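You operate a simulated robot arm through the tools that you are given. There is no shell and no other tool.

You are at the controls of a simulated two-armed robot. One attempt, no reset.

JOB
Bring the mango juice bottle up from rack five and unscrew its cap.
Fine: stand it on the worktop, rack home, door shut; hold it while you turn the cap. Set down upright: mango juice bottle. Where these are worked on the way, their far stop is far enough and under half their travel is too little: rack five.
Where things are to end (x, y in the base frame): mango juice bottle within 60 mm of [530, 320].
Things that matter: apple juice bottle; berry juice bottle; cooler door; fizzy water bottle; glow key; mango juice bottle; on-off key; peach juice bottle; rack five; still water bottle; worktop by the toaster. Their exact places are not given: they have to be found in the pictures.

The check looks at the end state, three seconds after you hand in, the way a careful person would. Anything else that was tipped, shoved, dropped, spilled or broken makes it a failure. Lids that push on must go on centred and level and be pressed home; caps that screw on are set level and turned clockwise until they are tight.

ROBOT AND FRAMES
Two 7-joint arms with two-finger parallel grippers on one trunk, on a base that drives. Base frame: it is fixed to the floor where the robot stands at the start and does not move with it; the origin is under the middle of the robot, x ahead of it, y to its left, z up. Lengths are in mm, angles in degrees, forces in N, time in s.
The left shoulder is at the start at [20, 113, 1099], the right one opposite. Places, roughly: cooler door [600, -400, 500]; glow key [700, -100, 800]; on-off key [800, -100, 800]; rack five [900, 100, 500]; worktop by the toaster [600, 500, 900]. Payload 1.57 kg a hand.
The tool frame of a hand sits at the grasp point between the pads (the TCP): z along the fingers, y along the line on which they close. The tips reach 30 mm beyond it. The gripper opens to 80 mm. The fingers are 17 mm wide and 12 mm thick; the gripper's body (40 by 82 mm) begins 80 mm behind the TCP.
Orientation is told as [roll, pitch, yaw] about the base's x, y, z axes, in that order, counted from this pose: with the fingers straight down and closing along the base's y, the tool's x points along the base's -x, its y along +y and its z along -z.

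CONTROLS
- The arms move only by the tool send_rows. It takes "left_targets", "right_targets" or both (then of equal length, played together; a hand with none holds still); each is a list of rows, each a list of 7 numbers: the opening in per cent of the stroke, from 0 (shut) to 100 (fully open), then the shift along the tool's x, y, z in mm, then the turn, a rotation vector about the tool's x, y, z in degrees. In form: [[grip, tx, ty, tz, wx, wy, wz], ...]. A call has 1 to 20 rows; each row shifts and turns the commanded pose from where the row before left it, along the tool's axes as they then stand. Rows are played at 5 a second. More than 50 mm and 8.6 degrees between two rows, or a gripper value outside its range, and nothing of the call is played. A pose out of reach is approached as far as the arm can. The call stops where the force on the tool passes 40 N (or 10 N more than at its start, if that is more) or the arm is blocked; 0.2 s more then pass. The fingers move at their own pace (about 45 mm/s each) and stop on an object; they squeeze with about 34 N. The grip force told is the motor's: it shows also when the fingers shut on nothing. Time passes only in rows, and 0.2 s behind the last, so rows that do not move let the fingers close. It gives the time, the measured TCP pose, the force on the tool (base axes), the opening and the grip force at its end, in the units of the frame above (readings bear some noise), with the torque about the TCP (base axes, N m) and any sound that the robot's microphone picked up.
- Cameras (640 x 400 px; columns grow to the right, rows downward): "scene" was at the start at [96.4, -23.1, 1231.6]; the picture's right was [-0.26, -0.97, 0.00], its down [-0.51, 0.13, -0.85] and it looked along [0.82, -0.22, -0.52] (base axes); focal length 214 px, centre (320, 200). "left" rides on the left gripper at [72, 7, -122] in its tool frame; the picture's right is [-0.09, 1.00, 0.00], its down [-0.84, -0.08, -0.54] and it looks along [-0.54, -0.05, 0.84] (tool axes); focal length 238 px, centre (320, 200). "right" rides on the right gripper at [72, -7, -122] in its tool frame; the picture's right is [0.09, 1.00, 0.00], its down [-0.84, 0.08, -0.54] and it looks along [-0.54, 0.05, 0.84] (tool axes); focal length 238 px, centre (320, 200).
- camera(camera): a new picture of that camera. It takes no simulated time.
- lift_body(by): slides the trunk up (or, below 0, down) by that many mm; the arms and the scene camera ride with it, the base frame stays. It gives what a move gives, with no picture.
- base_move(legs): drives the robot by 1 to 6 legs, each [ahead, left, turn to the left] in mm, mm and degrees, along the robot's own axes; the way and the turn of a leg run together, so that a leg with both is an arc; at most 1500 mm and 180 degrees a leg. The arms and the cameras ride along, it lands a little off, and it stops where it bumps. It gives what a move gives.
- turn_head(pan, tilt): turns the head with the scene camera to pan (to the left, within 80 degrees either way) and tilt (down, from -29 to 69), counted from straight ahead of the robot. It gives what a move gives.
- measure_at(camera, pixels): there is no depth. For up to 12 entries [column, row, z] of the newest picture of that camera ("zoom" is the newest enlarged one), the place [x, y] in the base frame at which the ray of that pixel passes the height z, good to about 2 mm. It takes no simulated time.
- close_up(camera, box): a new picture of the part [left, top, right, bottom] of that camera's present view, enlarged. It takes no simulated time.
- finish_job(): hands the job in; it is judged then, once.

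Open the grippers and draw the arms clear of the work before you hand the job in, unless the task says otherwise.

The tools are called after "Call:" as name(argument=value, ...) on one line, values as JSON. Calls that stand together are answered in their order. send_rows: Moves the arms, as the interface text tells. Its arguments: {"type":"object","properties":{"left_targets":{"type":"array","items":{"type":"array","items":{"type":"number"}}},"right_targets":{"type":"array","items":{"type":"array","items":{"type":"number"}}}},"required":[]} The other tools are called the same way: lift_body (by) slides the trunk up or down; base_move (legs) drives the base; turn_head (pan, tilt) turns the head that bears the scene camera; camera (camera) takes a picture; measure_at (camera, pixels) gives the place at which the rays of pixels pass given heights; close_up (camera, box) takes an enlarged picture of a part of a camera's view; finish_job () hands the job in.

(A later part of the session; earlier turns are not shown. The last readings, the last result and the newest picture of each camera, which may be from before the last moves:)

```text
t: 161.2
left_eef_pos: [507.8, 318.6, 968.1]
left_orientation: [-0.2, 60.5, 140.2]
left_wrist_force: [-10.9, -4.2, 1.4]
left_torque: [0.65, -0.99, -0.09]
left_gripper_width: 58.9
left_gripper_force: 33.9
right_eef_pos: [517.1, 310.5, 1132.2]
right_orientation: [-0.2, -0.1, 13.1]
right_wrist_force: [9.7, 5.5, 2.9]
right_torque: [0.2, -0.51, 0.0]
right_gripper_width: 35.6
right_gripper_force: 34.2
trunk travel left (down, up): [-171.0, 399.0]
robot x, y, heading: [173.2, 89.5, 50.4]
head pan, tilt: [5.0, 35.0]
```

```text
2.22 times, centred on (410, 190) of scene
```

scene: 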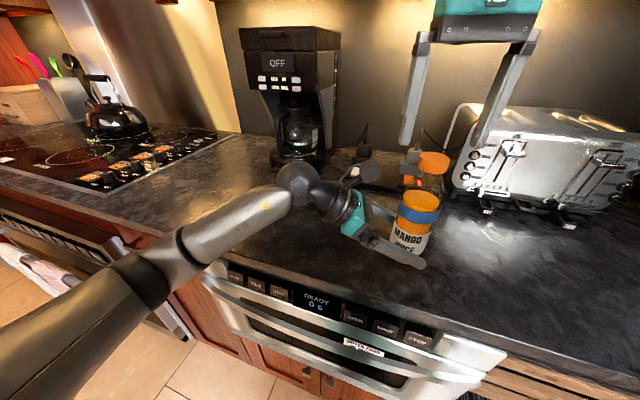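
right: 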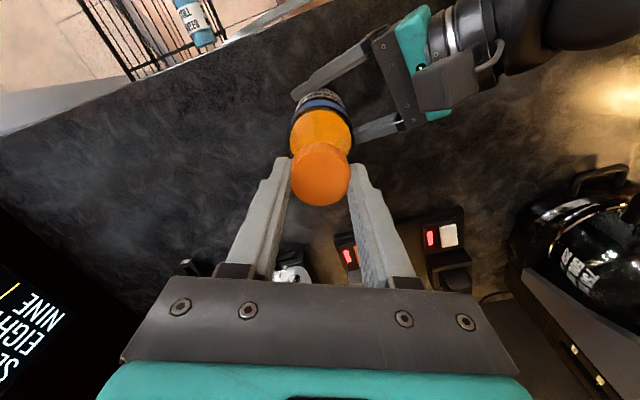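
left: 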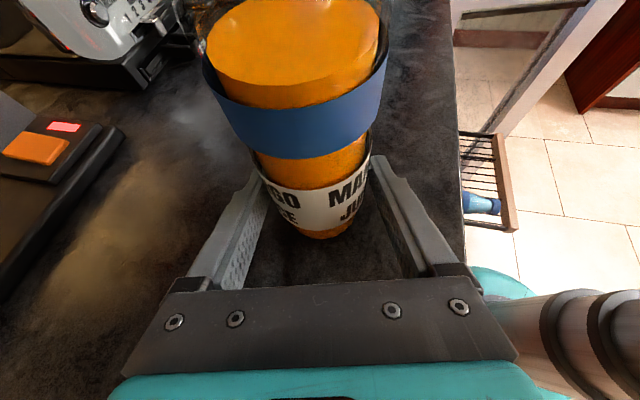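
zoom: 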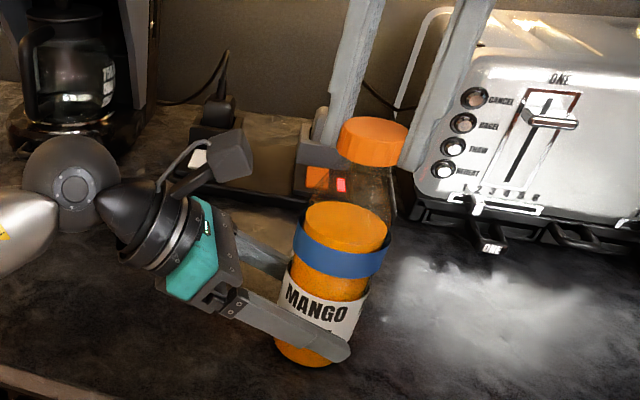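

The cap turns with nearly no torque; there's an 11 N side force from a small axis mismatch. I shift the right hand 2 mm along that force to unload, and continue turning 42°.

Call:
send_rows(right_targets=[[0, -1.9, 0.6, 0, 0, 0, 0], [0, 0, 0, 0, 0, 0, 0]])

Call:
send_rows(right_targets=[[0, 0, 0, 0, 0, 0, -8.5], [0, 0, 0, 0, 0, 0, -8.5], [0, 0, 0, 0, 0, 0, -8.5], [0, 0, 0, 0, 0, 0, -8.5], [0, 0, 0, 0, 0, 0, -8.5]])

```text
t: 161.8
left_eef_pos: [508.2, 317.8, 967.6]
left_orientation: [-0.1, 60.6, 140.6]
left_wrist_force: [-4.3, -3.2, 0.9]
left_torque: [0.18, 0.02, -0.03]
left_gripper_width: 58.9
left_gripper_force: 35.1
right_eef_pos: [517.0, 310.9, 1131.6]
right_orientation: [-0.3, 0.1, 13.1]
right_wrist_force: [2.1, 2.7, 3.5]
right_torque: [0.07, -0.05, 0.01]
right_gripper_width: 35.8
right_gripper_force: 33.6
trunk travel left (down, up): [-171.0, 399.0]
robot x, y, heading: [171.6, 92.1, 50.5]
head pan, tilt: [5.0, 35.0]
```

```text
t: 163.0
left_eef_pos: [508.5, 317.3, 968.7]
left_orientation: [-0.1, 60.5, 140.6]
left_wrist_force: [6.7, -3.7, -0.4]
left_torque: [0.22, 0.94, -0.04]
left_gripper_width: 58.7
left_gripper_force: 33.7
right_eef_pos: [518.9, 312.6, 1131.4]
right_orientation: [0.0, 0.3, 55.7]
right_wrist_force: [-7.7, 3.1, 2.7]
right_torque: [0.15, 0.17, 0.01]
right_gripper_width: 35.7
right_gripper_force: 33.9
trunk travel left (down, up): [-171.0, 399.0]
robot x, y, heading: [173.9, 93.8, 50.4]
head pan, tilt: [5.0, 35.0]
```

The side force stays below 9 N. I re-centre by 2 mm and turn on another 76°, rising very slightly with the thread.

Call:
send_rows(right_targets=[[0, 0.45, 2.0, -0.5, 0, 0, 0], [0, 0, 0, -0.1, 0, 0, -8.5], [0, 0, 0, -0.1, 0, 0, -8.5], [0, 0, 0, -0.1, 0, 0, -8.5], [0, 0, 0, -0.1, 0, 0, -8.5]])

Call:
camera(camera="right")

```text
t: 164.2
left_eef_pos: [507.8, 318.1, 968.6]
left_orientation: [-0.4, 60.5, 140.3]
left_wrist_force: [-3.4, -1.3, -0.5]
left_torque: [0.22, -0.52, -0.01]
left_gripper_width: 58.9
left_gripper_force: 34.1
right_eef_pos: [517.3, 311.4, 1132.2]
right_orientation: [-0.2, 0.3, 89.6]
right_wrist_force: [4.8, 2.7, 0.7]
right_torque: [0.16, -0.22, 0.0]
right_gripper_width: 35.7
right_gripper_force: 33.6
trunk travel left (down, up): [-171.0, 399.0]
robot x, y, heading: [172.2, 92.9, 50.4]
head pan, tilt: [5.0, 35.0]
```

```text
taken
```

right: 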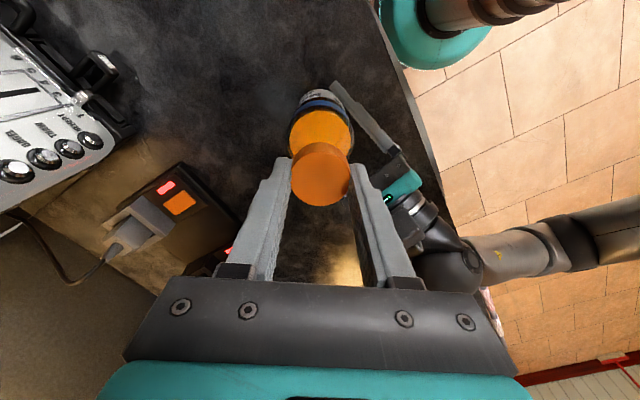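

Turned about 119° so far, forces small. I continue to about yaw 132°.

Call:
send_rows(right_targets=[[0, 0, 0, -0.1, 0, 0, -8.5], [0, 0, 0, -0.1, 0, 0, -8.5], [0, 0, 0, -0.1, 0, 0, -8.5], [0, 0, 0, -0.1, 0, 0, -8.5], [0, 0, 0, -0.1, 0, 0, -8.5]])

Call:
close_up(camera="scene", box=[340, 100, 480, 280])

```text
t: 165.4
left_eef_pos: [506.8, 318.7, 968.9]
left_orientation: [-0.1, 60.6, 140.6]
left_wrist_force: [-1.3, -0.1, -0.5]
left_torque: [0.08, 0.02, -0.03]
left_gripper_width: 59.0
left_gripper_force: 34.9
right_eef_pos: [516.4, 312.5, 1132.7]
right_orientation: [0.2, 0.2, 132.2]
right_wrist_force: [0.8, 1.0, 0.2]
right_torque: [0.04, -0.12, 0.01]
right_gripper_width: 35.8
right_gripper_force: 33.8
trunk travel left (down, up): [-171.0, 399.0]
robot x, y, heading: [175.2, 93.8, 50.6]
head pan, tilt: [5.0, 35.0]
```

```text
2.22 times, centred on (410, 190) of scene
```

zoom: 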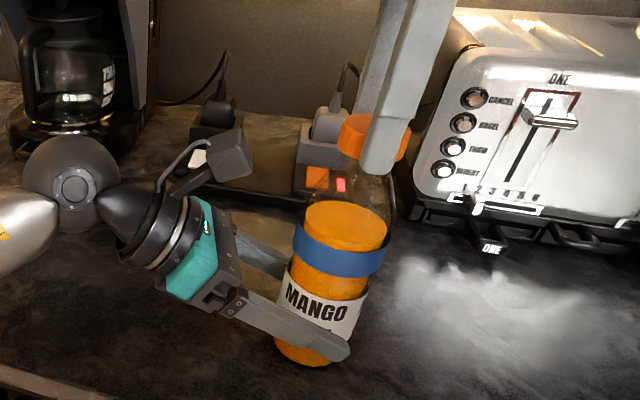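

Turned 162° with very low forces. I try a further 34° to see if the wrist allows it.

Call:
send_rows(right_targets=[[0, 0, 0, -0.1, 0, 0, -8.5], [0, 0, 0, -0.1, 0, 0, -8.5], [0, 0, 0, -0.1, 0, 0, -8.5], [0, 0, 0, -0.1, 0, 0, -8.5]])

```text
t: 166.4
left_eef_pos: [507.8, 319.9, 967.6]
left_orientation: [-0.1, 60.6, 140.6]
left_wrist_force: [3.6, 2.6, -0.2]
left_torque: [-0.66, 0.73, -0.02]
left_gripper_width: 58.9
left_gripper_force: 34.1
right_eef_pos: [517.4, 311.5, 1132.6]
right_orientation: [0.4, 0.1, 166.1]
right_wrist_force: [-3.2, -3.6, 2.0]
right_torque: [0.0, -0.15, 0.0]
right_gripper_width: 35.6
right_gripper_force: 34.3
trunk travel left (down, up): [-171.0, 399.0]
robot x, y, heading: [171.9, 91.7, 50.5]
head pan, tilt: [5.0, 35.0]
```

Total 196° turned. I open to 56 mm, leaving the cap seated, and twist the hand back clockwise for a second stroke.

Call:
send_rows(right_targets=[[70, 0, 0, 0, 0, 0, 0], [70, 0, 0, 0, 0, 0, 0], [70, 0, 0, 0, 0, 0, 8.5], [70, 0, 0, 0, 0, 0, 8.5], [70, 0, 0, 0, 0, 0, 8.5], [70, 0, 0, 0, 0, 0, 8.5], [70, 0, 0, 0, 0, 0, 8.5], [70, 0, 0, 0, 0, 0, 8.5], [70, 0, 0, 0, 0, 0, 8.5], [70, 0, 0, 0, 0, 0, 8.5], [70, 0, 0, 0, 0, 0, 8.5], [70, 0, 0, 0, 0, 0, 8.5], [70, 0, 0, 0, 0, 0, 8.5], [70, 0, 0, 0, 0, 0, 8.5], [70, 0, 0, 0, 0, 0, 8.5], [70, 0, 0, 0, 0, 0, 8.5], [70, 0, 0, 0, 0, 0, 8.5], [70, 0, 0, 0, 0, 0, 8.5], [70, 0, 0, 0, 0, 0, 8.5], [70, 0, 0, 0, 0, 0, 8.5]])

Call:
send_rows(right_targets=[[70, 0, 0, 0, 0, 0, 8.5], [70, 0, 0, 0, 0, 0, 8.5], [70, 0, 0, 0, 0, 0, 8.5], [70, 0, 0, 0, 0, 0, 8.5], [70, 0, 0, 0, 0, 0, 8.5], [70, 0, 0, 0, 0, 0, 8.5], [70, 0, 0, 0, 0, 0, 8.5], [70, 0, 0, 0, 0, 0, 8.5]])

Call:
camera(camera="right")

Call:
close_up(camera="scene", box=[340, 100, 480, 280])

```text
t: 170.6
left_eef_pos: [507.7, 317.7, 968.5]
left_orientation: [-0.2, 60.7, 140.4]
left_wrist_force: [-0.5, 0.5, -0.2]
left_torque: [-0.02, -0.04, 0.01]
left_gripper_width: 59.0
left_gripper_force: 34.4
right_eef_pos: [516.3, 312.7, 1133.8]
right_orientation: [-0.3, 0.0, 12.8]
right_wrist_force: [0.0, -1.0, 0.3]
right_torque: [-0.02, -0.01, 0.01]
right_gripper_width: 56.2
right_gripper_force: 0.1
trunk travel left (down, up): [-171.0, 399.0]
robot x, y, heading: [172.2, 93.8, 50.6]
head pan, tilt: [5.0, 35.0]
```

```text
t: 172.4
left_eef_pos: [509.1, 317.8, 968.5]
left_orientation: [-0.1, 60.4, 140.5]
left_wrist_force: [0.1, 1.1, 0.0]
left_torque: [-0.02, -0.03, 0.02]
left_gripper_width: 59.3
left_gripper_force: 34.0
right_eef_pos: [517.4, 312.7, 1132.7]
right_orientation: [-0.1, -0.2, -55.2]
right_wrist_force: [-0.4, 0.7, 0.4]
right_torque: [0.02, -0.01, 0.03]
right_gripper_width: 55.8
right_gripper_force: 0.0
trunk travel left (down, up): [-171.0, 399.0]
robot x, y, heading: [171.4, 95.9, 50.4]
head pan, tilt: [5.0, 35.0]
```

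```text
taken
```

right: 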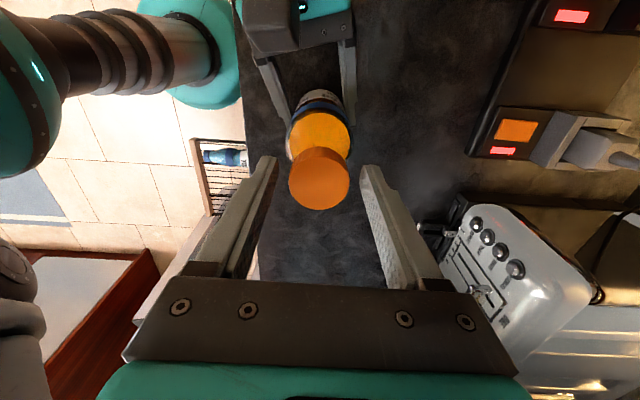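

```text
2.22 times, centred on (410, 190) of scene
```

zoom: 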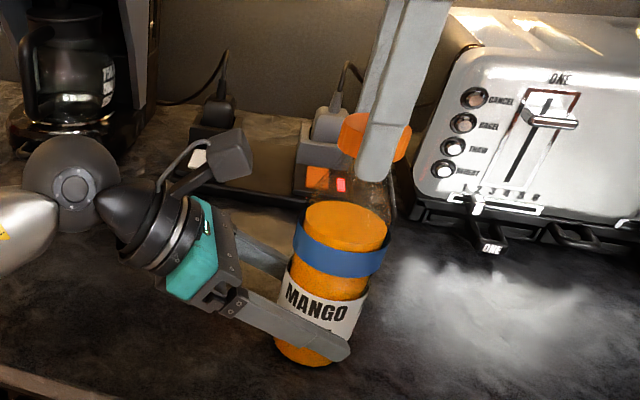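

Re-centred over the cap at yaw -55°. I grip it again and make the second stroke, in two parts.

Call:
send_rows(right_targets=[[40, 0, 0, 0, 0, 0, 0], [0, 0, 0, 0, 0, 0, 0], [0, 0, 0, 0, 0, 0, 0], [0, 0, 0, 0, 0, 0, 0], [0, 0, 0, -0.1, 0, 0, -8.5], [0, 0, 0, -0.1, 0, 0, -8.5], [0, 0, 0, -0.1, 0, 0, -8.5], [0, 0, 0, -0.1, 0, 0, -8.5], [0, 0, 0, -0.1, 0, 0, -8.5]])

```text
t: 174.4
left_eef_pos: [509.7, 318.8, 968.7]
left_orientation: [-0.2, 60.6, 140.6]
left_wrist_force: [8.3, 3.7, -0.4]
left_torque: [-0.75, 1.07, 0.1]
left_gripper_width: 59.0
left_gripper_force: 34.2
right_eef_pos: [517.4, 311.6, 1133.6]
right_orientation: [-0.3, -0.1, -12.4]
right_wrist_force: [-8.5, -4.4, -0.3]
right_torque: [-0.04, 0.22, 0.04]
right_gripper_width: 34.4
right_gripper_force: 33.9
trunk travel left (down, up): [-171.0, 399.0]
robot x, y, heading: [172.5, 92.3, 50.4]
head pan, tilt: [5.0, 35.0]
```

Side force of 9 N; I re-centre 2 mm along it and continue turning.

Call:
send_rows(right_targets=[[0, 1.4, -1.2, 0, 0, 0, 0], [0, 0, 0, -0.1, 0, 0, -8.5], [0, 0, 0, -0.1, 0, 0, -8.5], [0, 0, 0, -0.1, 0, 0, -8.5], [0, 0, 0, -0.1, 0, 0, -8.5], [0, 0, 0, -0.1, 0, 0, -8.5], [0, 0, 0, -0.1, 0, 0, -8.5]])

```text
t: 176.0
left_eef_pos: [508.5, 319.0, 968.9]
left_orientation: [-0.2, 60.5, 140.5]
left_wrist_force: [-2.5, 3.0, 0.2]
left_torque: [-0.5, -0.26, 0.07]
left_gripper_width: 59.0
left_gripper_force: 34.6
right_eef_pos: [515.3, 311.2, 1134.5]
right_orientation: [-0.3, 0.2, 38.5]
right_wrist_force: [3.1, -4.6, -0.3]
right_torque: [-0.1, -0.06, -0.05]
right_gripper_width: 34.0
right_gripper_force: 34.0
trunk travel left (down, up): [-171.0, 399.0]
robot x, y, heading: [171.9, 89.5, 50.5]
head pan, tilt: [5.0, 35.0]
```

The grip width dropped a little (34.0). I look closely at the cap before going on.

Call:
close_up(camera="scene", box=[370, 110, 460, 230])

Call:
close_up(camera="right", box=[240, 90, 400, 240])

Call:
camera(camera="left")

```text
3.33 times, centred on (415, 170) of scene
```

zoom: 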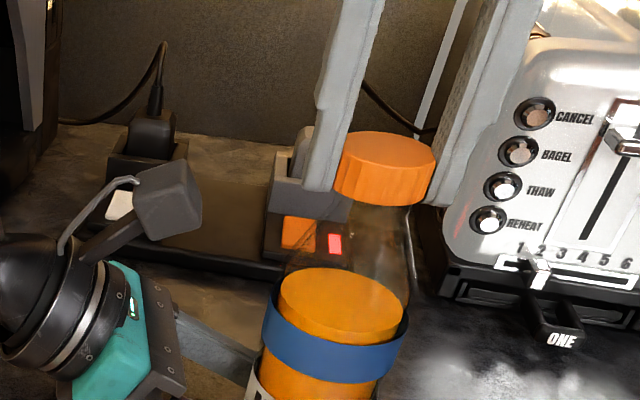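

```text
2.67 times, centred on (320, 165) of right
```

zoom: 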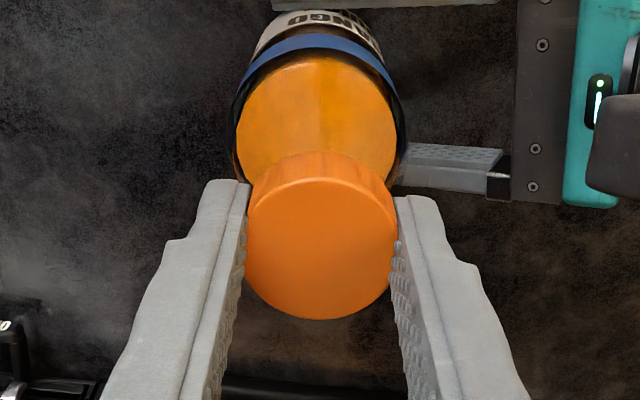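

```text
taken
```

left: 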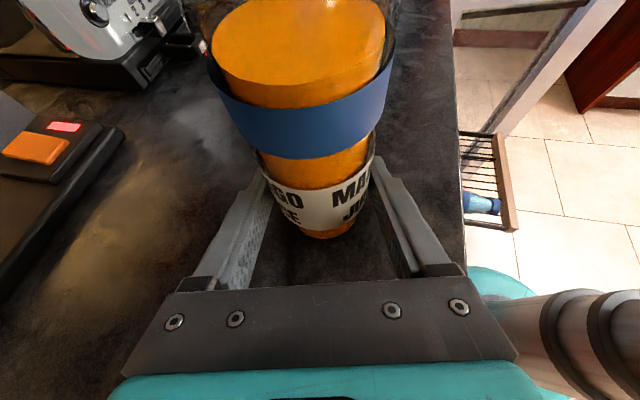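

The cap looks level in the grip. I continue the stroke to about yaw 165°, then test lifting.

Call:
send_rows(right_targets=[[0, 0, 0, -0.1, 0, 0, -8.5], [0, 0, 0, -0.1, 0, 0, -8.5], [0, 0, 0, -0.1, 0, 0, -8.5], [0, 0, 0, -0.1, 0, 0, -8.5], [0, 0, 0, -0.1, 0, 0, -8.5], [0, 0, 0, -0.1, 0, 0, -8.5], [0, 0, 0, -0.1, 0, 0, -8.5]])

Call:
send_rows(right_targets=[[0, 0, 0, -0.1, 0, 0, -8.5], [0, 0, 0, -0.1, 0, 0, -8.5], [0, 0, 0, -0.1, 0, 0, -8.5], [0, 0, 0, -0.1, 0, 0, -8.5], [0, 0, 0, -0.1, 0, 0, -8.5], [0, 0, 0, -0.1, 0, 0, -8.5], [0, 0, 0, -0.1, 0, 0, -8.5]])

Call:
close_up(camera="scene", box=[370, 110, 460, 230])

```text
t: 177.6
left_eef_pos: [507.4, 317.8, 969.4]
left_orientation: [-0.1, 60.7, 140.5]
left_wrist_force: [-3.6, 5.8, 0.4]
left_torque: [-0.97, -0.34, 0.11]
left_gripper_width: 59.0
left_gripper_force: 33.8
right_eef_pos: [515.1, 311.6, 1134.9]
right_orientation: [0.0, 0.4, 98.2]
right_wrist_force: [3.4, -5.7, -0.6]
right_torque: [-0.19, -0.03, -0.09]
right_gripper_width: 34.1
right_gripper_force: 33.6
trunk travel left (down, up): [-171.0, 399.0]
robot x, y, heading: [173.7, 94.3, 50.7]
head pan, tilt: [5.0, 35.0]
```

```text
t: 179.2
left_eef_pos: [507.9, 318.4, 967.4]
left_orientation: [-0.3, 60.6, 140.3]
left_wrist_force: [-4.2, 2.7, 2.3]
left_torque: [0.16, -0.44, -0.03]
left_gripper_width: 58.9
left_gripper_force: 33.8
right_eef_pos: [515.5, 312.2, 1135.0]
right_orientation: [0.2, 0.1, 157.5]
right_wrist_force: [3.6, 0.9, 0.6]
right_torque: [0.02, -0.1, -0.04]
right_gripper_width: 34.0
right_gripper_force: 33.5
trunk travel left (down, up): [-171.0, 399.0]
robot x, y, heading: [173.0, 93.1, 50.5]
head pan, tilt: [5.0, 35.0]
```

```text
3.33 times, centred on (415, 170) of scene
```

zoom: 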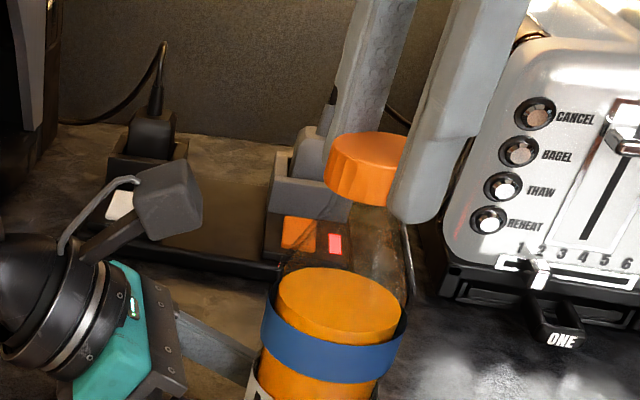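

About 408° turned in total; the cap now moves with the hand off the bottle axis, so it seems free. I lift gently 6 mm and check the force.

Call:
send_rows(right_targets=[[0, 0, 0, -2, 0, 0, 0], [0, 0, 0, -2, 0, 0, 0], [0, 0, 0, -2, 0, 0, 0]])

Call:
close_up(camera="scene", box=[370, 110, 460, 230])

```text
t: 180.0
left_eef_pos: [508.9, 318.1, 968.1]
left_orientation: [-0.2, 60.6, 140.4]
left_wrist_force: [-2.2, -2.8, 1.9]
left_torque: [0.29, -0.32, -0.06]
left_gripper_width: 59.2
left_gripper_force: 34.4
right_eef_pos: [513.9, 311.8, 1142.0]
right_orientation: [0.2, 0.1, 157.5]
right_wrist_force: [2.3, 1.5, -1.5]
right_torque: [0.06, -0.08, 0.04]
right_gripper_width: 34.0
right_gripper_force: 33.7
trunk travel left (down, up): [-171.0, 399.0]
robot x, y, heading: [172.3, 89.6, 50.5]
head pan, tilt: [5.0, 35.0]
```

```text
3.33 times, centred on (415, 170) of scene
```

zoom: 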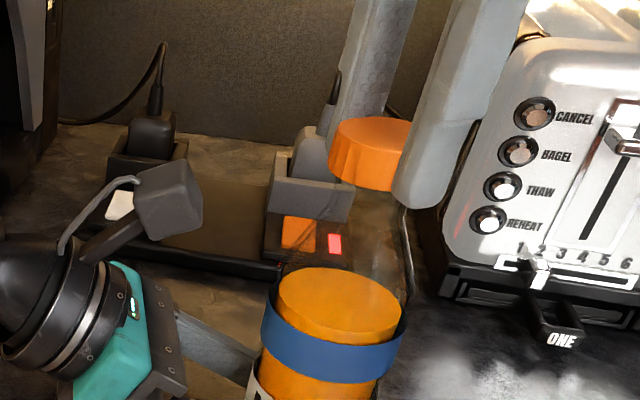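

The cap rises freely with the hand (force only -1.5 N): it is unscrewed. I lift it 24 mm more, clear of the neck.

Call:
send_rows(right_targets=[[0, 0, 0, -8, 0, 0, 0], [0, 0, 0, -8, 0, 0, 0], [0, 0, 0, -8, 0, 0, 0], [0, 0, 0, 0, 0, 0, 0]])

Call:
camera(camera="scene")

Call:
close_up(camera="scene", box=[350, 90, 470, 250])

Call:
camera(camera="right")

```text
t: 181.0
left_eef_pos: [508.5, 318.0, 968.5]
left_orientation: [-0.3, 60.6, 140.4]
left_wrist_force: [-0.3, -1.5, 2.5]
left_torque: [-0.04, 0.04, 0.02]
left_gripper_width: 59.3
left_gripper_force: 33.5
right_eef_pos: [514.5, 310.2, 1166.1]
right_orientation: [0.3, 0.1, 157.4]
right_wrist_force: [-0.4, 0.6, -0.5]
right_torque: [0.0, -0.05, 0.0]
right_gripper_width: 34.0
right_gripper_force: 33.7
trunk travel left (down, up): [-171.0, 399.0]
robot x, y, heading: [173.3, 93.6, 50.3]
head pan, tilt: [5.0, 35.0]
```

```text
taken
```

scene: 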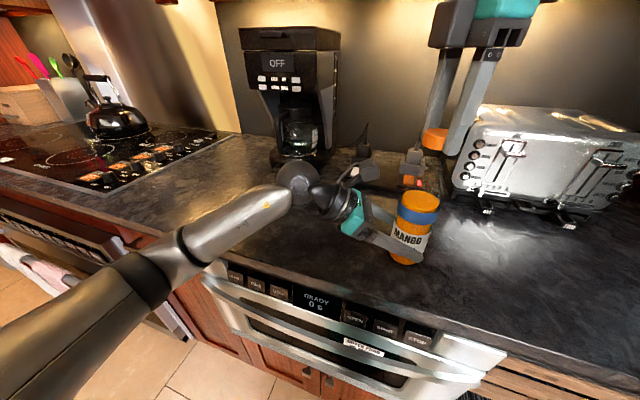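

```text
2.50 times, centred on (410, 170) of scene
```

zoom: 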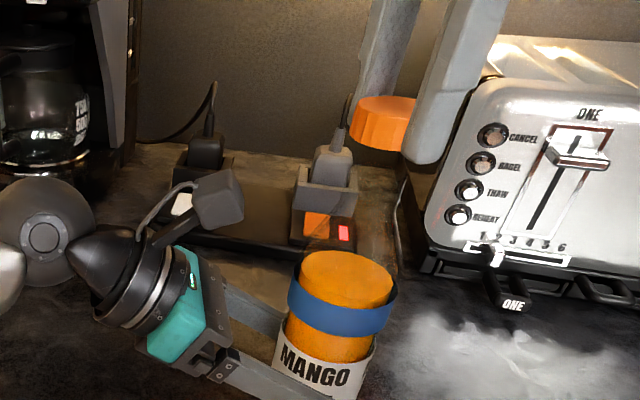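

```text
taken
```

right: 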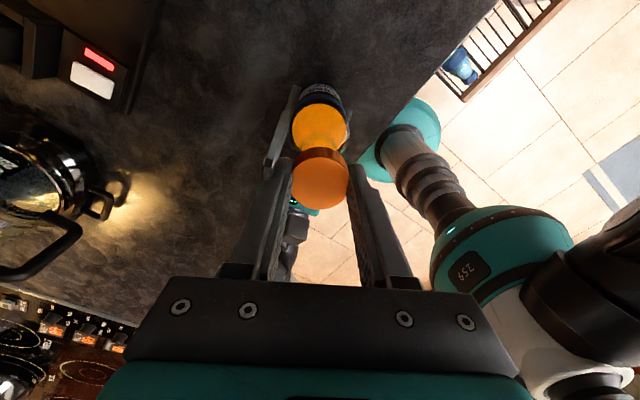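

The cap is off and held in the right hand, bottle steady. Next I release the bottle with the left hand and retreat along its fingers.

Call:
send_rows(left_targets=[[20, 0, 0, 0, 0, 0, 0], [70, 0, 0, 0, 0, 0, 0], [100, 0, 0, 0, 0, 0, 0], [100, 0, 0, 0, 0, 0, 0], [100, 0, 0, 0, 0, 0, 0]])

Call:
camera(camera="left")

```text
t: 182.2
left_eef_pos: [508.5, 319.5, 967.0]
left_orientation: [-0.2, 60.5, 140.4]
left_wrist_force: [0.3, -0.2, -0.4]
left_torque: [-0.01, -0.03, 0.05]
left_gripper_width: 80.2
left_gripper_force: 0.1
right_eef_pos: [514.8, 311.6, 1164.6]
right_orientation: [0.2, 0.2, 157.4]
right_wrist_force: [-0.4, 0.5, 0.5]
right_torque: [0.01, -0.05, 0.03]
right_gripper_width: 34.1
right_gripper_force: 33.9
trunk travel left (down, up): [-171.0, 399.0]
robot x, y, heading: [174.4, 95.8, 50.6]
head pan, tilt: [5.0, 35.0]
```

```text
taken
```

left: 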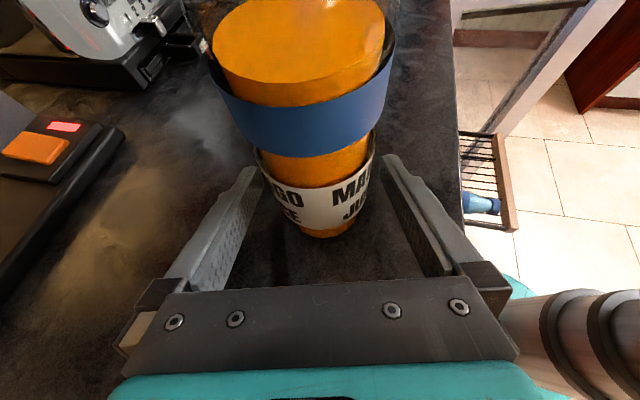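

Bottle stands freely between the open fingers. I withdraw the left hand along its axis.

Call:
send_rows(left_targets=[[100, 0, 0, -15, 0, 0, 0], [100, 0, 0, -25, 0, 0, 0], [100, 0, 0, -30, 0, 0, 0], [100, 0, 0, -30, 0, 0, 0], [100, 0, 0, -20, 0, 0, 0]])

Call:
camera(camera="scene")

Call:
camera(camera="left")

```text
t: 183.4
left_eef_pos: [428.0, 383.5, 1026.9]
left_orientation: [-0.3, 60.5, 140.3]
left_wrist_force: [-0.9, 0.6, -0.1]
left_torque: [0.01, -0.01, 0.0]
left_gripper_width: 80.0
left_gripper_force: 0.1
right_eef_pos: [515.9, 310.7, 1166.0]
right_orientation: [0.2, 0.3, 157.3]
right_wrist_force: [-0.6, 0.0, 1.2]
right_torque: [-0.02, 0.01, 0.0]
right_gripper_width: 34.1
right_gripper_force: 34.0
trunk travel left (down, up): [-171.0, 399.0]
robot x, y, heading: [171.6, 91.6, 50.5]
head pan, tilt: [5.0, 35.0]
```

```text
taken
```

scene: 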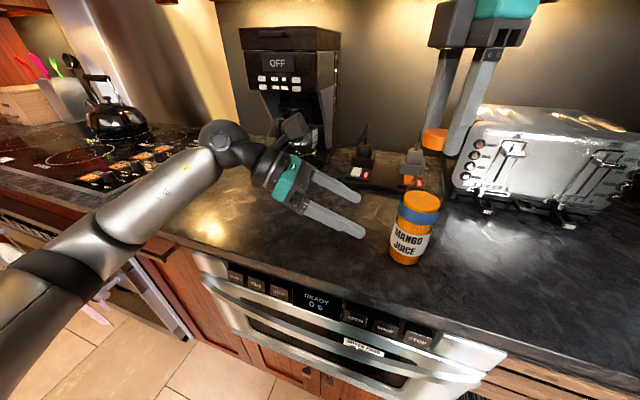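

```text
taken
```

left: 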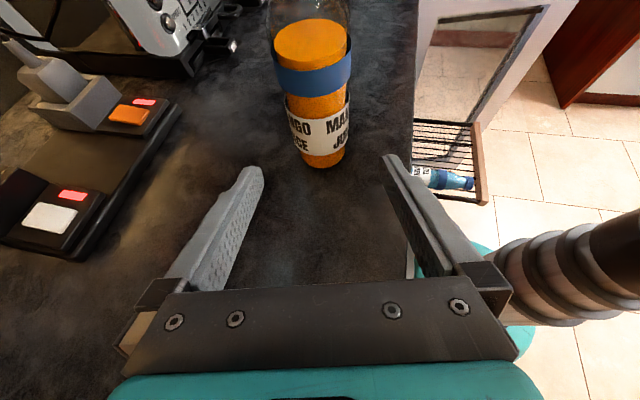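

Bottle stands well. I back off 280 mm with the cap in hand and square up to the counter again, then raise the left hand out of the way before lowering the trunk.

Call:
base_move(legs=[[-280, 0, 0], [0, 0, -15]])

Call:
send_rows(left_targets=[[100, 29.6, 10, -16.7, 0, 0, 0], [100, 29.6, 10, -16.7, 0, 0, 0], [100, 29.6, 10, -16.7, 0, 0, 0], [100, 29.6, 10, -16.7, 0, 0, 0], [100, 29.6, 10, -16.7, 0, 0, 0]])

Call:
camera(camera="scene")

```text
t: 186.3
left_eef_pos: [319.0, 91.7, 1027.0]
left_orientation: [-0.1, 60.5, 125.2]
left_wrist_force: [-0.1, -0.5, 0.1]
left_torque: [0.02, -0.01, 0.01]
left_gripper_width: 80.0
left_gripper_force: 0.2
right_eef_pos: [383.6, -1.1, 1165.6]
right_orientation: [0.3, 0.1, 142.2]
right_wrist_force: [0.2, -0.2, -0.7]
right_torque: [-0.02, -0.02, 0.02]
right_gripper_width: 33.9
right_gripper_force: 34.2
trunk travel left (down, up): [-171.0, 399.0]
robot x, y, heading: [-6.8, -121.9, 35.6]
head pan, tilt: [5.0, 35.0]
```

```text
t: 187.5
left_eef_pos: [277.2, 60.7, 1198.7]
left_orientation: [-0.2, 60.5, 125.2]
left_wrist_force: [-0.6, 0.1, 0.5]
left_torque: [-0.01, 0.01, -0.01]
left_gripper_width: 80.2
left_gripper_force: 0.1
right_eef_pos: [382.3, -0.4, 1164.7]
right_orientation: [0.2, 0.1, 142.3]
right_wrist_force: [0.1, -0.2, -0.3]
right_torque: [-0.01, -0.01, -0.02]
right_gripper_width: 34.0
right_gripper_force: 34.0
trunk travel left (down, up): [-171.0, 399.0]
robot x, y, heading: [-9.1, -120.8, 35.1]
head pan, tilt: [5.0, 35.0]
```

```text
taken
```

scene: 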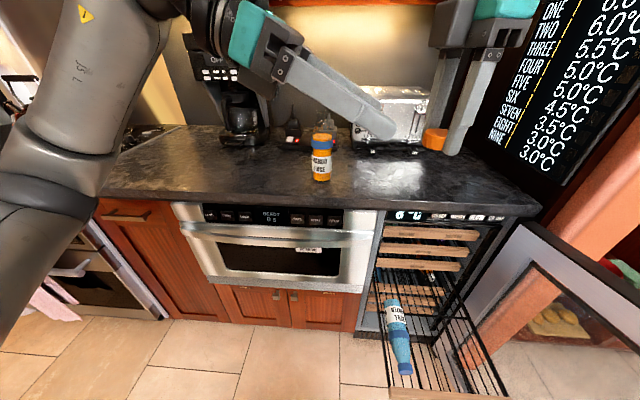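

Left hand is up at z≈1199. I move it 120 mm further left, away from the right hand, and lower the trunk 168 mm.

Call:
send_rows(left_targets=[[100, -14.7, 0, -26.1, 0, 0, 0], [100, -14.7, 0, -26.1, 0, 0, 0], [100, -14.7, 0, -26.1, 0, 0, 0], [100, -14.7, 0, -26.1, 0, 0, 0]])

Call:
lift_body(by=-168)

Call:
camera(camera="scene")

Call:
camera(camera="right")

```text
t: 188.5
left_eef_pos: [205.8, 159.9, 1196.8]
left_orientation: [-0.2, 60.5, 125.2]
left_wrist_force: [0.2, 0.3, 0.5]
left_torque: [-0.01, 0.03, -0.01]
left_gripper_width: 80.1
left_gripper_force: 0.0
right_eef_pos: [383.1, -2.1, 1163.6]
right_orientation: [0.2, 0.2, 142.2]
right_wrist_force: [0.0, 1.4, 0.1]
right_torque: [-0.03, 0.02, 0.01]
right_gripper_width: 33.9
right_gripper_force: 34.6
trunk travel left (down, up): [-171.0, 399.0]
robot x, y, heading: [-4.8, -123.3, 35.2]
head pan, tilt: [5.0, 35.0]
```

```text
t: 190.4
left_eef_pos: [205.3, 159.0, 1028.7]
left_orientation: [-0.2, 60.6, 125.3]
left_wrist_force: [0.2, -0.3, -0.8]
left_torque: [-0.01, 0.02, -0.03]
left_gripper_width: 80.3
left_gripper_force: 0.1
right_eef_pos: [382.0, -1.2, 997.7]
right_orientation: [0.2, 0.2, 142.3]
right_wrist_force: [-0.1, 0.2, -0.4]
right_torque: [-0.01, 0.02, 0.04]
right_gripper_width: 34.2
right_gripper_force: 33.9
trunk travel left (down, up): [-3.0, 567.0]
robot x, y, heading: [-2.2, -121.7, 35.4]
head pan, tilt: [5.0, 35.0]
```

```text
taken
```

scene: 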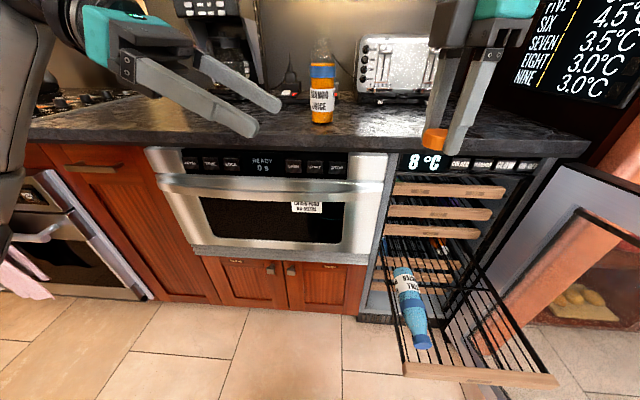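

```text
taken
```

right: 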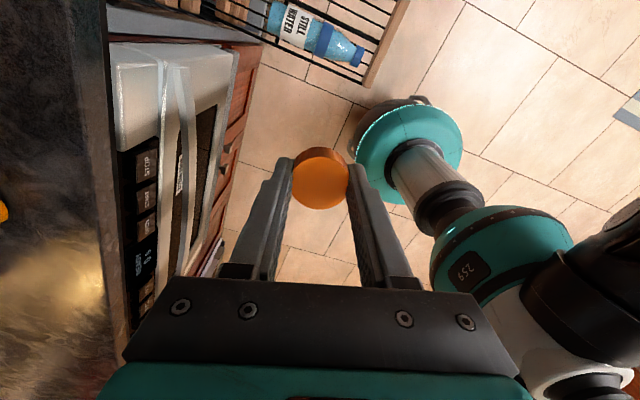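

The cap is still held (image (320,180)). I draw the left hand back 80 mm so it stays clear of the bottle, then drive to put the right hand over the worktop right of the bottle.

Call:
send_rows(left_targets=[[100, 0, 27, 0, 0, 0, 0], [100, 0, 27, 0, 0, 0, 0], [100, 0, 27, 0, 0, 0, 0]])

Call:
base_move(legs=[[0, 40, 0], [150, 0, 0]])

Call:
camera(camera="scene")

Call:
camera(camera="right")

```text
t: 191.2
left_eef_pos: [140.1, 114.1, 1028.5]
left_orientation: [-0.1, 60.5, 125.4]
left_wrist_force: [0.1, 0.1, 0.4]
left_torque: [-0.01, -0.01, 0.02]
left_gripper_width: 79.8
left_gripper_force: 0.1
right_eef_pos: [383.5, -0.3, 996.6]
right_orientation: [0.2, 0.2, 142.2]
right_wrist_force: [0.5, -0.1, 0.5]
right_torque: [0.02, -0.03, 0.01]
right_gripper_width: 34.1
right_gripper_force: 33.9
trunk travel left (down, up): [-3.0, 567.0]
robot x, y, heading: [-3.0, -121.8, 35.3]
head pan, tilt: [5.0, 35.0]
```

```text
t: 193.0
left_eef_pos: [238.5, 233.7, 1029.6]
left_orientation: [-0.2, 60.5, 125.4]
left_wrist_force: [0.0, -0.3, 0.4]
left_torque: [-0.01, 0.01, 0.04]
left_gripper_width: 79.8
left_gripper_force: 0.1
right_eef_pos: [483.3, 120.3, 998.1]
right_orientation: [0.2, 0.1, 142.4]
right_wrist_force: [-0.1, -1.2, 0.5]
right_torque: [0.0, 0.01, 0.0]
right_gripper_width: 34.1
right_gripper_force: 34.3
trunk travel left (down, up): [-3.0, 567.0]
robot x, y, heading: [92.8, -5.1, 35.3]
head pan, tilt: [5.0, 35.0]
```

```text
taken
```

scene: 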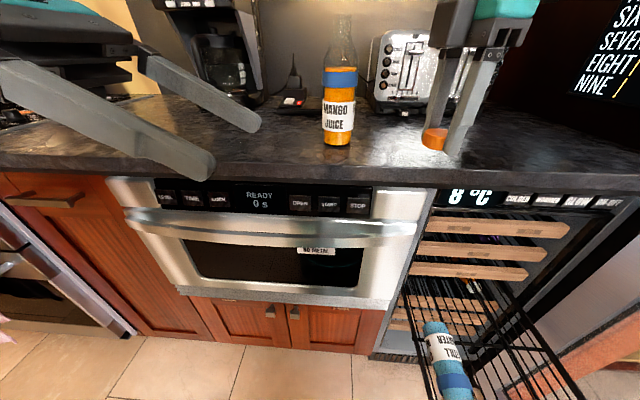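

```text
taken
```

right: 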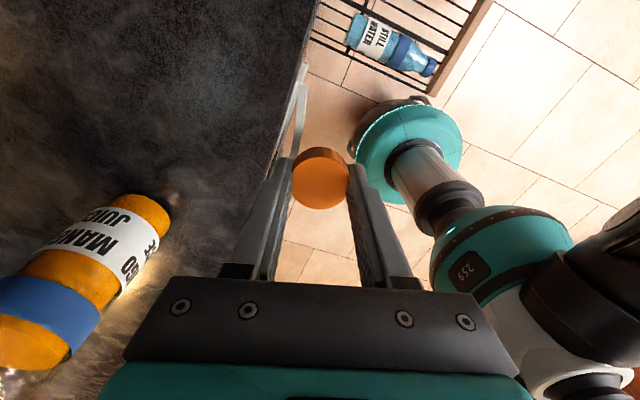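

Right hand is at n≈463, u≈-183, cap bottom above worktop level. I go forward 110 mm.

Call:
base_move(legs=[[110, 0, 0]])

Call:
turn_head(pan=-10, tilt=30)

Call:
camera(camera="scene")

Call:
camera(camera="right")

```text
t: 194.2
left_eef_pos: [326.6, 297.8, 1028.4]
left_orientation: [-0.2, 60.4, 125.7]
left_wrist_force: [-0.6, 0.1, 0.3]
left_torque: [0.03, -0.02, -0.01]
left_gripper_width: 80.0
left_gripper_force: 0.0
right_eef_pos: [570.4, 185.2, 996.6]
right_orientation: [0.2, 0.2, 142.5]
right_wrist_force: [0.1, 0.2, 0.5]
right_torque: [0.02, 0.01, 0.02]
right_gripper_width: 33.9
right_gripper_force: 34.1
trunk travel left (down, up): [-3.0, 567.0]
robot x, y, heading: [185.8, 59.9, 35.7]
head pan, tilt: [5.0, 35.0]
```

```text
t: 195.0
left_eef_pos: [325.9, 298.9, 1028.8]
left_orientation: [-0.2, 60.5, 125.6]
left_wrist_force: [-0.4, 0.6, 0.2]
left_torque: [-0.02, 0.03, -0.01]
left_gripper_width: 79.9
left_gripper_force: 0.2
right_eef_pos: [570.4, 185.3, 998.0]
right_orientation: [0.2, 0.2, 142.6]
right_wrist_force: [-0.4, 0.3, -0.6]
right_torque: [-0.01, -0.01, 0.0]
right_gripper_width: 34.2
right_gripper_force: 33.9
trunk travel left (down, up): [-3.0, 567.0]
robot x, y, heading: [185.8, 59.1, 35.6]
head pan, tilt: [-10.0, 30.0]
```

```text
taken
```

scene: 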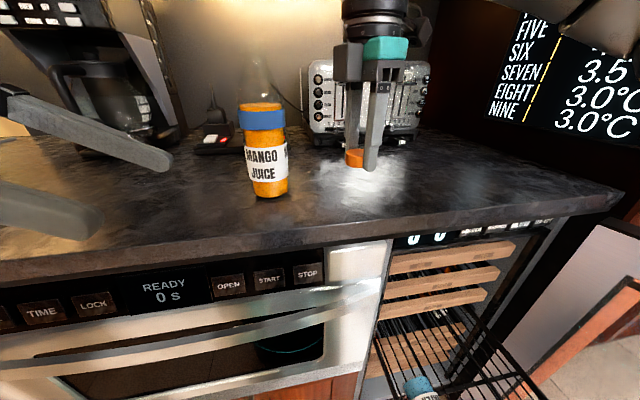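

```text
taken
```

right: 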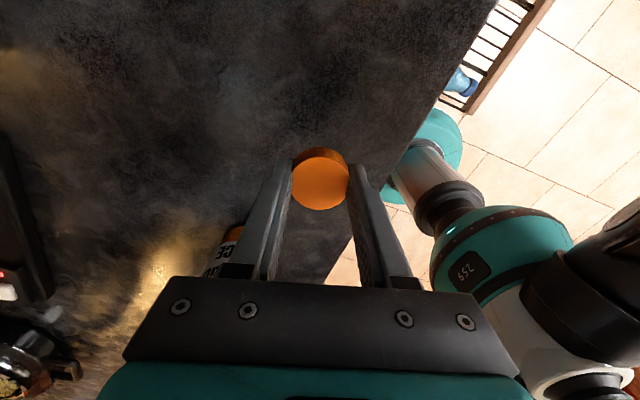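

The cap hovers over free worktop, 133 mm right of the bottle. I lower 30 mm, then in small steps until touch.

Call:
send_rows(right_targets=[[0, 0, 0, 10, 0, 0, 0], [0, 0, 0, 10, 0, 0, 0], [0, 0, 0, 8, 0, 0, 0], [0, 0, 0, 0, 0, 0, 0]])

Call:
close_up(camera="scene", box=[310, 100, 430, 230])

```text
t: 196.0
left_eef_pos: [326.6, 298.4, 1029.8]
left_orientation: [-0.1, 60.5, 125.6]
left_wrist_force: [0.0, 0.3, -0.5]
left_torque: [0.0, -0.01, -0.02]
left_gripper_width: 80.0
left_gripper_force: 0.0
right_eef_pos: [571.0, 184.6, 967.7]
right_orientation: [0.2, 0.2, 142.6]
right_wrist_force: [-0.3, -1.0, 0.3]
right_torque: [-0.01, -0.02, -0.01]
right_gripper_width: 34.1
right_gripper_force: 33.8
trunk travel left (down, up): [-3.0, 567.0]
robot x, y, heading: [183.2, 58.5, 35.5]
head pan, tilt: [-10.0, 30.0]
```

```text
3.08 times, centred on (370, 165) of scene
```

zoom: 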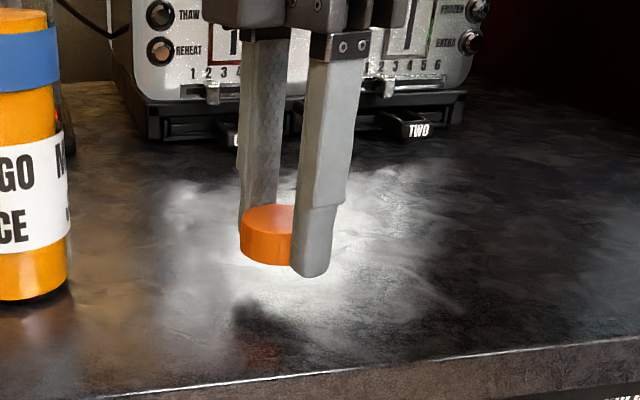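

The cap's reflection suggests about 10 mm remain. I lower 6 mm, then 2 mm steps watching the force.

Call:
send_rows(right_targets=[[0, 0, 0, 3, 0, 0, 0], [0, 0, 0, 3, 0, 0, 0], [0, 0, 0, 0, 0, 0, 0]])

Call:
close_up(camera="scene", box=[310, 100, 430, 230])

```text
t: 196.8
left_eef_pos: [326.6, 298.9, 1029.7]
left_orientation: [-0.2, 60.6, 125.6]
left_wrist_force: [0.3, -0.4, -0.8]
left_torque: [0.03, -0.01, -0.03]
left_gripper_width: 80.0
left_gripper_force: 0.2
right_eef_pos: [570.9, 185.2, 963.2]
right_orientation: [0.2, 0.2, 142.7]
right_wrist_force: [0.4, 0.1, 0.1]
right_torque: [0.0, -0.04, 0.02]
right_gripper_width: 34.0
right_gripper_force: 33.9
trunk travel left (down, up): [-3.0, 567.0]
robot x, y, heading: [181.1, 63.9, 35.8]
head pan, tilt: [-10.0, 30.0]
```

```text
3.08 times, centred on (370, 165) of scene
```

zoom: 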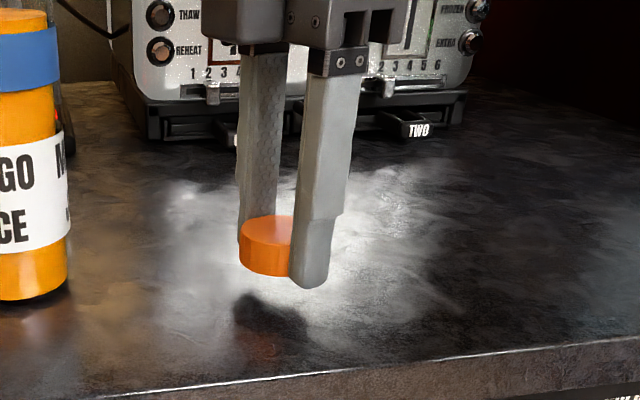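

Still no contact at z=963. I lower 3 × 2 mm more.

Call:
send_rows(right_targets=[[0, 0, 0, 2, 0, 0, 0], [0, 0, 0, 2, 0, 0, 0], [0, 0, 0, 0, 0, 0, 0]])

Call:
send_rows(right_targets=[[0, 0, 0, 2, 0, 0, 0], [0, 0, 0, 0, 0, 0, 0]])

Call:
close_up(camera="scene", box=[310, 100, 430, 230])

```text
t: 197.6
left_eef_pos: [326.7, 299.1, 1030.3]
left_orientation: [-0.1, 60.5, 125.5]
left_wrist_force: [-0.2, 0.2, -0.1]
left_torque: [-0.02, 0.03, -0.02]
left_gripper_width: 80.0
left_gripper_force: 0.0
right_eef_pos: [571.4, 183.6, 959.7]
right_orientation: [0.2, 0.1, 142.6]
right_wrist_force: [-0.5, -0.3, 0.0]
right_torque: [-0.02, 0.01, -0.03]
right_gripper_width: 34.1
right_gripper_force: 34.2
trunk travel left (down, up): [-3.0, 567.0]
robot x, y, heading: [182.0, 58.9, 35.2]
head pan, tilt: [-10.0, 30.0]
```

```text
t: 198.2
left_eef_pos: [325.7, 297.8, 1029.9]
left_orientation: [-0.3, 60.5, 125.6]
left_wrist_force: [0.4, -0.7, -0.2]
left_torque: [-0.02, -0.02, -0.01]
left_gripper_width: 80.0
left_gripper_force: 0.2
right_eef_pos: [570.9, 184.8, 956.3]
right_orientation: [0.2, 0.2, 142.6]
right_wrist_force: [-0.4, 0.0, -0.4]
right_torque: [-0.02, -0.01, 0.02]
right_gripper_width: 33.7
right_gripper_force: 33.6
trunk travel left (down, up): [-3.0, 567.0]
robot x, y, heading: [183.6, 60.4, 35.6]
head pan, tilt: [-10.0, 30.0]
```

```text
3.08 times, centred on (370, 165) of scene
```

zoom: 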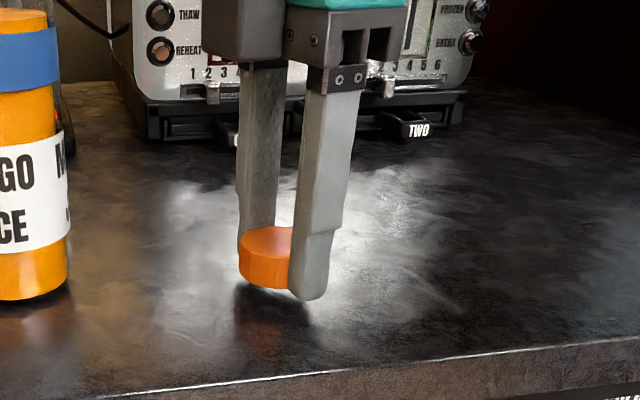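

Very close now (z=956). Two more 2 mm steps, one at a time.

Call:
send_rows(right_targets=[[0, 0, 0, 2, 0, 0, 0], [0, 0, 0, 0, 0, 0, 0]])

Call:
send_rows(right_targets=[[0, 0, 0, 1.5, 0, 0, 0], [0, 0, 0, 0, 0, 0, 0]])

Call:
close_up(camera="scene", box=[330, 150, 410, 220])

```text
t: 198.8
left_eef_pos: [325.7, 298.7, 1029.6]
left_orientation: [-0.3, 60.5, 125.7]
left_wrist_force: [-1.1, -0.6, 0.5]
left_torque: [0.03, 0.0, 0.02]
left_gripper_width: 79.9
left_gripper_force: 0.0
right_eef_pos: [570.8, 185.7, 954.5]
right_orientation: [0.2, 0.2, 142.7]
right_wrist_force: [-0.3, -1.0, -0.8]
right_torque: [0.01, 0.01, 0.0]
right_gripper_width: 33.8
right_gripper_force: 34.0
trunk travel left (down, up): [-3.0, 567.0]
robot x, y, heading: [183.7, 60.1, 35.7]
head pan, tilt: [-10.0, 30.0]
```

```text
t: 199.4
left_eef_pos: [326.2, 298.5, 1029.7]
left_orientation: [-0.1, 60.5, 125.6]
left_wrist_force: [0.3, -0.5, 0.3]
left_torque: [-0.04, 0.01, 0.02]
left_gripper_width: 79.9
left_gripper_force: 0.1
right_eef_pos: [570.5, 184.5, 952.0]
right_orientation: [0.1, 0.1, 142.7]
right_wrist_force: [0.6, 0.3, -0.5]
right_torque: [0.0, -0.01, -0.01]
right_gripper_width: 34.0
right_gripper_force: 34.0
trunk travel left (down, up): [-3.0, 567.0]
robot x, y, heading: [181.4, 65.1, 35.6]
head pan, tilt: [-10.0, 30.0]
```

```text
5.71 times, centred on (370, 185) of scene
```

zoom: 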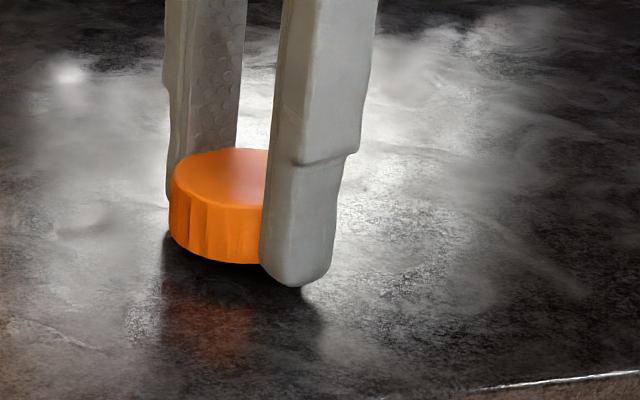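

The fingertip nearly meets its shadow. I continue in 1.5 mm steps.

Call:
send_rows(right_targets=[[0, 0, 0, 1.5, 0, 0, 0], [0, 0, 0, 0, 0, 0, 0]])

Call:
send_rows(right_targets=[[0, 0, 0, 1.5, 0, 0, 0], [0, 0, 0, 0, 0, 0, 0]])

Call:
close_up(camera="scene", box=[330, 150, 410, 220])

```text
t: 200.0
left_eef_pos: [327.1, 297.8, 1030.2]
left_orientation: [-0.1, 60.5, 125.6]
left_wrist_force: [-0.3, -1.2, 0.3]
left_torque: [0.04, -0.01, 0.0]
left_gripper_width: 79.7
left_gripper_force: 0.1
right_eef_pos: [571.5, 184.7, 952.0]
right_orientation: [0.1, 0.1, 142.6]
right_wrist_force: [0.0, 0.4, -0.2]
right_torque: [0.0, 0.02, -0.02]
right_gripper_width: 34.1
right_gripper_force: 33.4
trunk travel left (down, up): [-3.0, 567.0]
robot x, y, heading: [182.9, 63.3, 35.8]
head pan, tilt: [-10.0, 30.0]
```

```text
t: 200.6
left_eef_pos: [325.9, 298.4, 1029.2]
left_orientation: [-0.2, 60.5, 125.7]
left_wrist_force: [-0.6, -0.8, -0.1]
left_torque: [0.03, 0.01, 0.01]
left_gripper_width: 79.9
left_gripper_force: 0.1
right_eef_pos: [570.1, 185.3, 950.9]
right_orientation: [0.2, 0.2, 142.6]
right_wrist_force: [-0.2, -0.6, -0.6]
right_torque: [0.02, 0.01, 0.03]
right_gripper_width: 34.2
right_gripper_force: 34.2
trunk travel left (down, up): [-3.0, 567.0]
robot x, y, heading: [185.2, 60.1, 35.2]
head pan, tilt: [-10.0, 30.0]
```

```text
5.71 times, centred on (370, 185) of scene
```

zoom: 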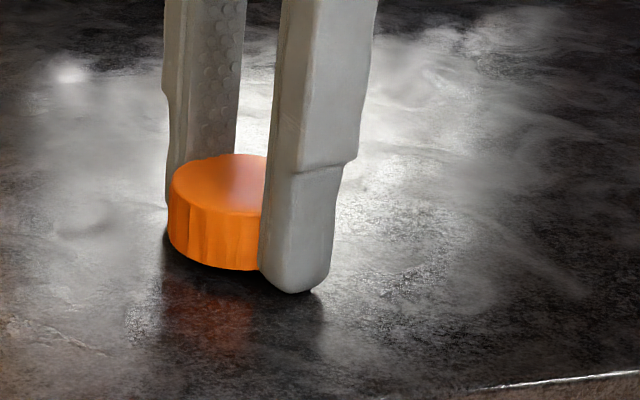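

Still no touch at z≈951. Two more small steps.

Call:
send_rows(right_targets=[[0, 0, 0, 1.5, 0, 0, 0], [0, 0, 0, 0, 0, 0, 0]])

Call:
send_rows(right_targets=[[0, 0, 0, 1.5, 0, 0, 0], [0, 0, 0, 0, 0, 0, 0]])

Call:
close_up(camera="scene", box=[330, 150, 410, 220])

```text
t: 201.2
left_eef_pos: [326.5, 298.4, 1028.7]
left_orientation: [-0.4, 60.5, 125.4]
left_wrist_force: [-0.5, 0.2, 0.5]
left_torque: [0.04, 0.0, 0.0]
left_gripper_width: 80.0
left_gripper_force: 0.1
right_eef_pos: [571.1, 185.1, 950.2]
right_orientation: [0.0, 0.2, 142.5]
right_wrist_force: [0.5, 0.5, 3.6]
right_torque: [0.1, -0.04, -0.04]
right_gripper_width: 34.0
right_gripper_force: 33.4
trunk travel left (down, up): [-3.0, 567.0]
robot x, y, heading: [183.9, 60.7, 35.7]
head pan, tilt: [-10.0, 30.0]
```

```text
t: 201.8
left_eef_pos: [326.8, 297.9, 1029.3]
left_orientation: [-0.2, 60.5, 125.4]
left_wrist_force: [-0.1, 0.4, -0.6]
left_torque: [0.02, -0.03, -0.02]
left_gripper_width: 80.0
left_gripper_force: 0.2
right_eef_pos: [570.7, 184.9, 950.8]
right_orientation: [-0.1, 0.2, 142.7]
right_wrist_force: [5.1, -1.1, 25.8]
right_torque: [-0.43, 0.31, 0.33]
right_gripper_width: 33.9
right_gripper_force: 33.6
trunk travel left (down, up): [-3.0, 567.0]
robot x, y, heading: [182.5, 63.8, 35.6]
head pan, tilt: [-10.0, 30.0]
```

```text
5.71 times, centred on (370, 185) of scene
```

zoom: 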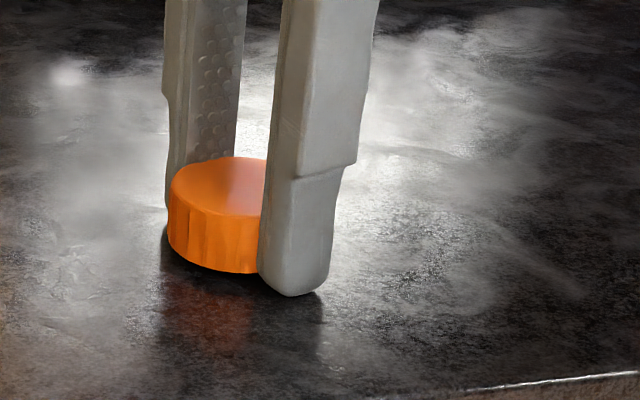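

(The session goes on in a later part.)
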